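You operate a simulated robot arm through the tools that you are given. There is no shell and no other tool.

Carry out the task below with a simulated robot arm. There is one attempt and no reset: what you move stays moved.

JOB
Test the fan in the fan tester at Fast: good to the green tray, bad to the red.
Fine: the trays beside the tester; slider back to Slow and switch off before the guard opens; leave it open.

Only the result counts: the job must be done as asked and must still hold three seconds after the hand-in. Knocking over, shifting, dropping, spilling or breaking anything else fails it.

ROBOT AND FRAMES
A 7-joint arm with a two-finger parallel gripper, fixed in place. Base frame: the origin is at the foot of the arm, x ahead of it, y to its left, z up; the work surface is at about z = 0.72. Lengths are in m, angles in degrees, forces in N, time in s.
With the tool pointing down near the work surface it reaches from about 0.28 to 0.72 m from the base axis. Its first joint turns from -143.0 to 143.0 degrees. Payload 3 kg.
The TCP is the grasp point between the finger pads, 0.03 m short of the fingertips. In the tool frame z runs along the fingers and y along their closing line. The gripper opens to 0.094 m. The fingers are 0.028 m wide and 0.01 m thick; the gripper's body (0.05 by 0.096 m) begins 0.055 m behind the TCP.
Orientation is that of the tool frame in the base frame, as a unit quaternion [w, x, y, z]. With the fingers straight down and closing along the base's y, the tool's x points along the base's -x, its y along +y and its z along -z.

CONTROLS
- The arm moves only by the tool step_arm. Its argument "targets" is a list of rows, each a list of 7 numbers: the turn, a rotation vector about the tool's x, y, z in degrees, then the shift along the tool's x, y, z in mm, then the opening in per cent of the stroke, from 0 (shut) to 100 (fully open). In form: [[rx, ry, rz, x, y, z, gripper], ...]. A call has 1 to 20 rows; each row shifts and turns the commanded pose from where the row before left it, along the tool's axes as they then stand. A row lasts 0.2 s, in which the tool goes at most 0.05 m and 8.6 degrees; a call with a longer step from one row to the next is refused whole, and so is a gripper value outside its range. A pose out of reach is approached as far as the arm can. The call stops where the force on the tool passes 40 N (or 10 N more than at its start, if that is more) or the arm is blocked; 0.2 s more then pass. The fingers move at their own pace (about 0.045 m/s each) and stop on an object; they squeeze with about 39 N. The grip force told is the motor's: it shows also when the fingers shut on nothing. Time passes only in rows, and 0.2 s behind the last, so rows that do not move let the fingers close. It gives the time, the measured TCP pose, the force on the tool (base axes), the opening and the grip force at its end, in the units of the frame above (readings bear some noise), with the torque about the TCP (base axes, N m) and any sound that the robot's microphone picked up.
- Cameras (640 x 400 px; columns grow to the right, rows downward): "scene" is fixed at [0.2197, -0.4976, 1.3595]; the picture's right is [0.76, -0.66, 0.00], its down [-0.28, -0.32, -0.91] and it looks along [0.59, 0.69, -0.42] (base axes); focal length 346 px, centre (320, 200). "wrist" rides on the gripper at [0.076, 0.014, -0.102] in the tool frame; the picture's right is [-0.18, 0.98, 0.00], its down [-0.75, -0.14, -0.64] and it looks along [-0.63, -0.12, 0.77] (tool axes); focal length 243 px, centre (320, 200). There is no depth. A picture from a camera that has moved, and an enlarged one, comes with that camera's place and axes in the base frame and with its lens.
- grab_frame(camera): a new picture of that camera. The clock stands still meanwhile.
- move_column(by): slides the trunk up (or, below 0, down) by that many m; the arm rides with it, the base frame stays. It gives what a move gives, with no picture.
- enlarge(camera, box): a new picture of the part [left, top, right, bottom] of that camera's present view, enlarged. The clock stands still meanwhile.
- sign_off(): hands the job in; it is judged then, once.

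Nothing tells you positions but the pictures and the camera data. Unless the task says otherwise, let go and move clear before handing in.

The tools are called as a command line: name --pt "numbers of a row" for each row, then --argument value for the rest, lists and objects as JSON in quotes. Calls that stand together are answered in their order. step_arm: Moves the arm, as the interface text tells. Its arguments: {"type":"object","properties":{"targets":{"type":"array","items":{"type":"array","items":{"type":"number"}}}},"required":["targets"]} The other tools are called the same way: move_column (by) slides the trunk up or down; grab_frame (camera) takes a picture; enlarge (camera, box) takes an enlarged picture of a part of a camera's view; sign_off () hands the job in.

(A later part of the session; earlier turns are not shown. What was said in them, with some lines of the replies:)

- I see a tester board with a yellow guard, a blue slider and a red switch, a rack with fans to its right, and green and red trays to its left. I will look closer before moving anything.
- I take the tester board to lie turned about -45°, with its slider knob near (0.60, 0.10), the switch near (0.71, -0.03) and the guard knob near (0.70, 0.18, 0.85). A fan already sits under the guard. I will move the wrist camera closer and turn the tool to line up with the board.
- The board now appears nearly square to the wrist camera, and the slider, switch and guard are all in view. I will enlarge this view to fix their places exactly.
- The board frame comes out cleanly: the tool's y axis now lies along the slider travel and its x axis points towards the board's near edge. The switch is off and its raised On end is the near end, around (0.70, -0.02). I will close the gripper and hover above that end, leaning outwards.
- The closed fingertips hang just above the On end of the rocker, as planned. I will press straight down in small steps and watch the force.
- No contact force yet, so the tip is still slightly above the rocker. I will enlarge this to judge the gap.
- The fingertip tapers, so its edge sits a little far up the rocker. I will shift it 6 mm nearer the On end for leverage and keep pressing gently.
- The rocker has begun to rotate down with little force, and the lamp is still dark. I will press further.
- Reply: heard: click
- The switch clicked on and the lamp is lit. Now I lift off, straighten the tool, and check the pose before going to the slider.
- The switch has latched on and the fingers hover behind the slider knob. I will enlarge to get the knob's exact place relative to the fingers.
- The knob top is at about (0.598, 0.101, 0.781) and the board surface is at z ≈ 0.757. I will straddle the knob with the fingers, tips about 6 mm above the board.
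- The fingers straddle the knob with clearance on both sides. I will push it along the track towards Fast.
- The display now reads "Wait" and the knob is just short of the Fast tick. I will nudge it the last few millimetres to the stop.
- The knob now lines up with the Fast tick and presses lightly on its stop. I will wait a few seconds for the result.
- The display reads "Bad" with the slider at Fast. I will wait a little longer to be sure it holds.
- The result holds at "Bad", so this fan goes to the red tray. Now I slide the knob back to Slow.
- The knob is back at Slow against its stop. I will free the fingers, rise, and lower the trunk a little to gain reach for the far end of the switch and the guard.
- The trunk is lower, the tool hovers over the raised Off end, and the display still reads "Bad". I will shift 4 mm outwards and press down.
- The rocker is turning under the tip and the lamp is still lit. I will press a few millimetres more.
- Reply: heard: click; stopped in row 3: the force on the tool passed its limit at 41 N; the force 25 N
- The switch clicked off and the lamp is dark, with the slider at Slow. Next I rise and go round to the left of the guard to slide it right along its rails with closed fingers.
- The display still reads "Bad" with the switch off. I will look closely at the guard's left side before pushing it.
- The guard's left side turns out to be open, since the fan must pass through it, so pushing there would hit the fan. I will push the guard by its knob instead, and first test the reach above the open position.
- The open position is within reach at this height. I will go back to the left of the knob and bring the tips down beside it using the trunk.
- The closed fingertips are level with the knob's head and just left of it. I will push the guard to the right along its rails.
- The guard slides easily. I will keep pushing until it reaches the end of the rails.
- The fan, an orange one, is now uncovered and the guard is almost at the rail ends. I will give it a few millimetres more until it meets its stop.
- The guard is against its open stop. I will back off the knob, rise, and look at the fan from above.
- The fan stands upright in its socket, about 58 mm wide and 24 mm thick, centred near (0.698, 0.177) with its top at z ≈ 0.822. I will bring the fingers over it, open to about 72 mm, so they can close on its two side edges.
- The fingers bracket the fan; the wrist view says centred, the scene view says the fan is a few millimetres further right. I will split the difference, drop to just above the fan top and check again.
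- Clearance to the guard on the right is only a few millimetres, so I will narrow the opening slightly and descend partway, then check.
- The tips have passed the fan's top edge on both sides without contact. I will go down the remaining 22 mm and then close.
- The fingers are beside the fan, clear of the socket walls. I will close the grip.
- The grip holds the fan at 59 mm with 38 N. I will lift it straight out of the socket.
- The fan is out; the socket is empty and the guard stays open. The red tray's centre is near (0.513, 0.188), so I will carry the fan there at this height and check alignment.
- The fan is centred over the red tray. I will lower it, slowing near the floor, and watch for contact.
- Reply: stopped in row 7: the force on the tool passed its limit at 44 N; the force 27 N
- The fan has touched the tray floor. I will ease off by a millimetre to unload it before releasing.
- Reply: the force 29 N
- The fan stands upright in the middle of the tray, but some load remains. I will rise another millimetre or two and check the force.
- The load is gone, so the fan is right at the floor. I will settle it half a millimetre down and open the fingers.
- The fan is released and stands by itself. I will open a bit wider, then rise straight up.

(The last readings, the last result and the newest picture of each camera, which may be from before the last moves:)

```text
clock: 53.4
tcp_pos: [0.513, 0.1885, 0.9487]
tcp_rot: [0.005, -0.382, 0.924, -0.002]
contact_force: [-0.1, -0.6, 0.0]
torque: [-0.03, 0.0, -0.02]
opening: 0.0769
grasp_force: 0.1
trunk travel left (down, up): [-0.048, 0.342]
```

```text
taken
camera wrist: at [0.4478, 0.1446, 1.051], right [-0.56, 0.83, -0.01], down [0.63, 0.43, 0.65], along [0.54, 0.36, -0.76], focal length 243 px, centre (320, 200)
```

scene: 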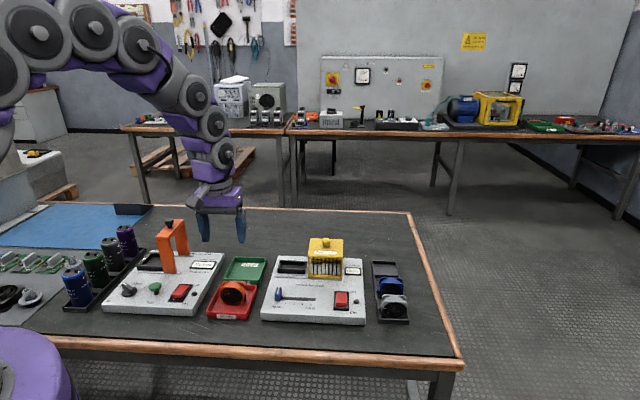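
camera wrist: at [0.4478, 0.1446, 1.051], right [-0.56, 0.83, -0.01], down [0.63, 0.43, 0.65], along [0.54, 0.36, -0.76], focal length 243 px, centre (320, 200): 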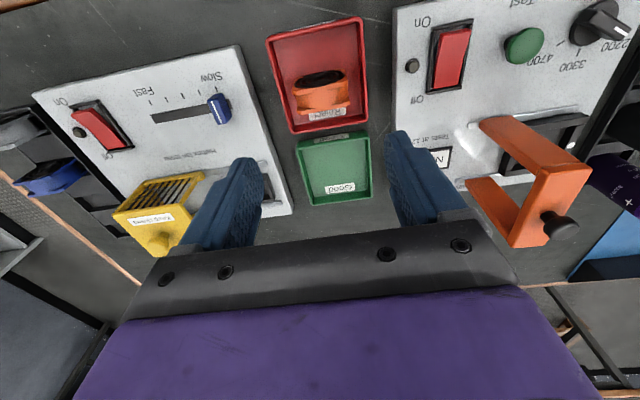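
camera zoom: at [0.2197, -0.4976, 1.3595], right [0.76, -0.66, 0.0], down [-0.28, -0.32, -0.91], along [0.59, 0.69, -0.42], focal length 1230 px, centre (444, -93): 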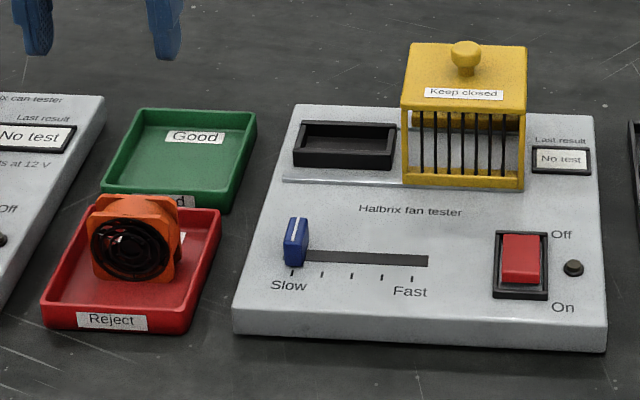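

The fan stands in the red tray, the slider is at Slow, the switch is off with the lamp dark, and the guard is open. I will wait a couple of seconds and check that nothing moves.

step_arm --pt "0 0 0 0 0 -20 82" --pt "0 0 0 0 0 0 82" --pt "0 0 0 0 0 0 82" --pt "0 0 0 0 0 0 82" --pt "0 0 0 0 0 0 82" --pt "0 0 0 0 0 0 82" --pt "0 0 0 0 0 0 82" --pt "0 0 0 0 0 0 82" --pt "0 0 0 0 0 0 82" --pt "0 0 0 0 0 0 82"

enlarge --camera "scene" --box '[195, 235, 375, 330]'

enlarge --camera "scene" --box '[260, 280, 330, 320]'

```text
clock: 55.6
tcp_pos: [0.5131, 0.1885, 0.9694]
tcp_rot: [0.004, -0.383, 0.924, -0.002]
contact_force: [0.1, 0.2, -0.2]
torque: [0.02, 0.01, -0.03]
opening: 0.0773
grasp_force: 0.1
trunk travel left (down, up): [-0.048, 0.342]
```

```text
3.56 times, centred on (285, 282) of scene
camera zoom: at [0.2197, -0.4976, 1.3595], right [0.76, -0.66, 0.0], down [-0.28, -0.32, -0.91], along [0.59, 0.69, -0.42], focal length 1230 px, centre (444, -93)
```

zoom: 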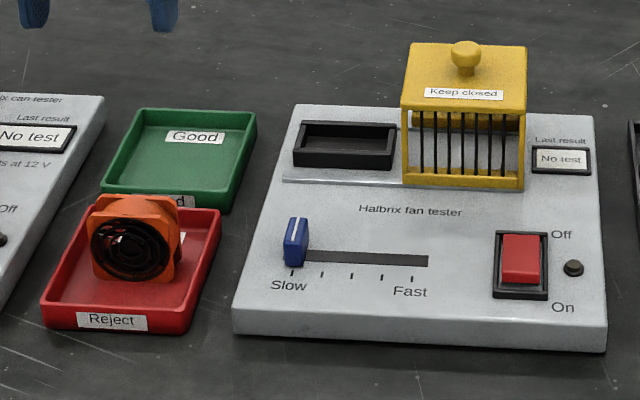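

```text
9.14 times, centred on (295, 300) of scene
camera zoom: at [0.2197, -0.4976, 1.3595], right [0.76, -0.66, 0.0], down [-0.28, -0.32, -0.91], along [0.59, 0.69, -0.42], focal length 3164 px, centre (549, -714)
```

zoom: 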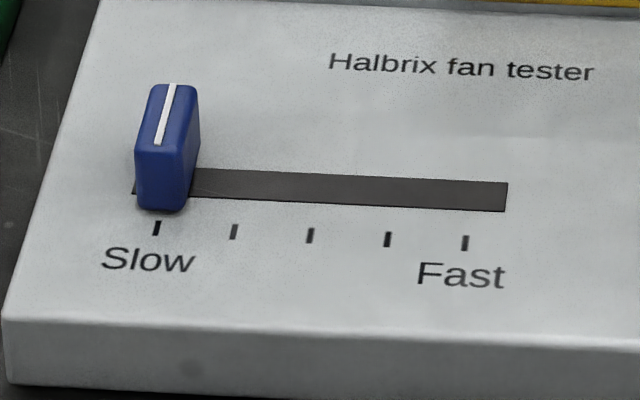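

Nothing has moved: the bad fan is steady in the red tray, the slider is at Slow, the switch is off, the guard is open and the arm is clear. I am handing the job in.

sign_off

```text
The job is handed in.
```

The fan tested bad at Fast, so it is now in the red tray beside the tester. I handed the job in with the arm clear of everything.

- **Test:** I switched the tester on with the slider at Slow, then moved the slider to Fast. The display went from "Wait" to "Bad" and held there for more than two seconds.
- **Shutdown:** The slider went back to Slow and the switch was turned off before the guard was opened. The lamp is dark.
- **Guard:** I left it open, pushed against its stop.
- **Fan:** It is standing upright in the middle of the red tray. It had not moved when I checked about two seconds after letting go.

Once the fan came out, the tester's display went back to "No test", so it no longer shows the result.
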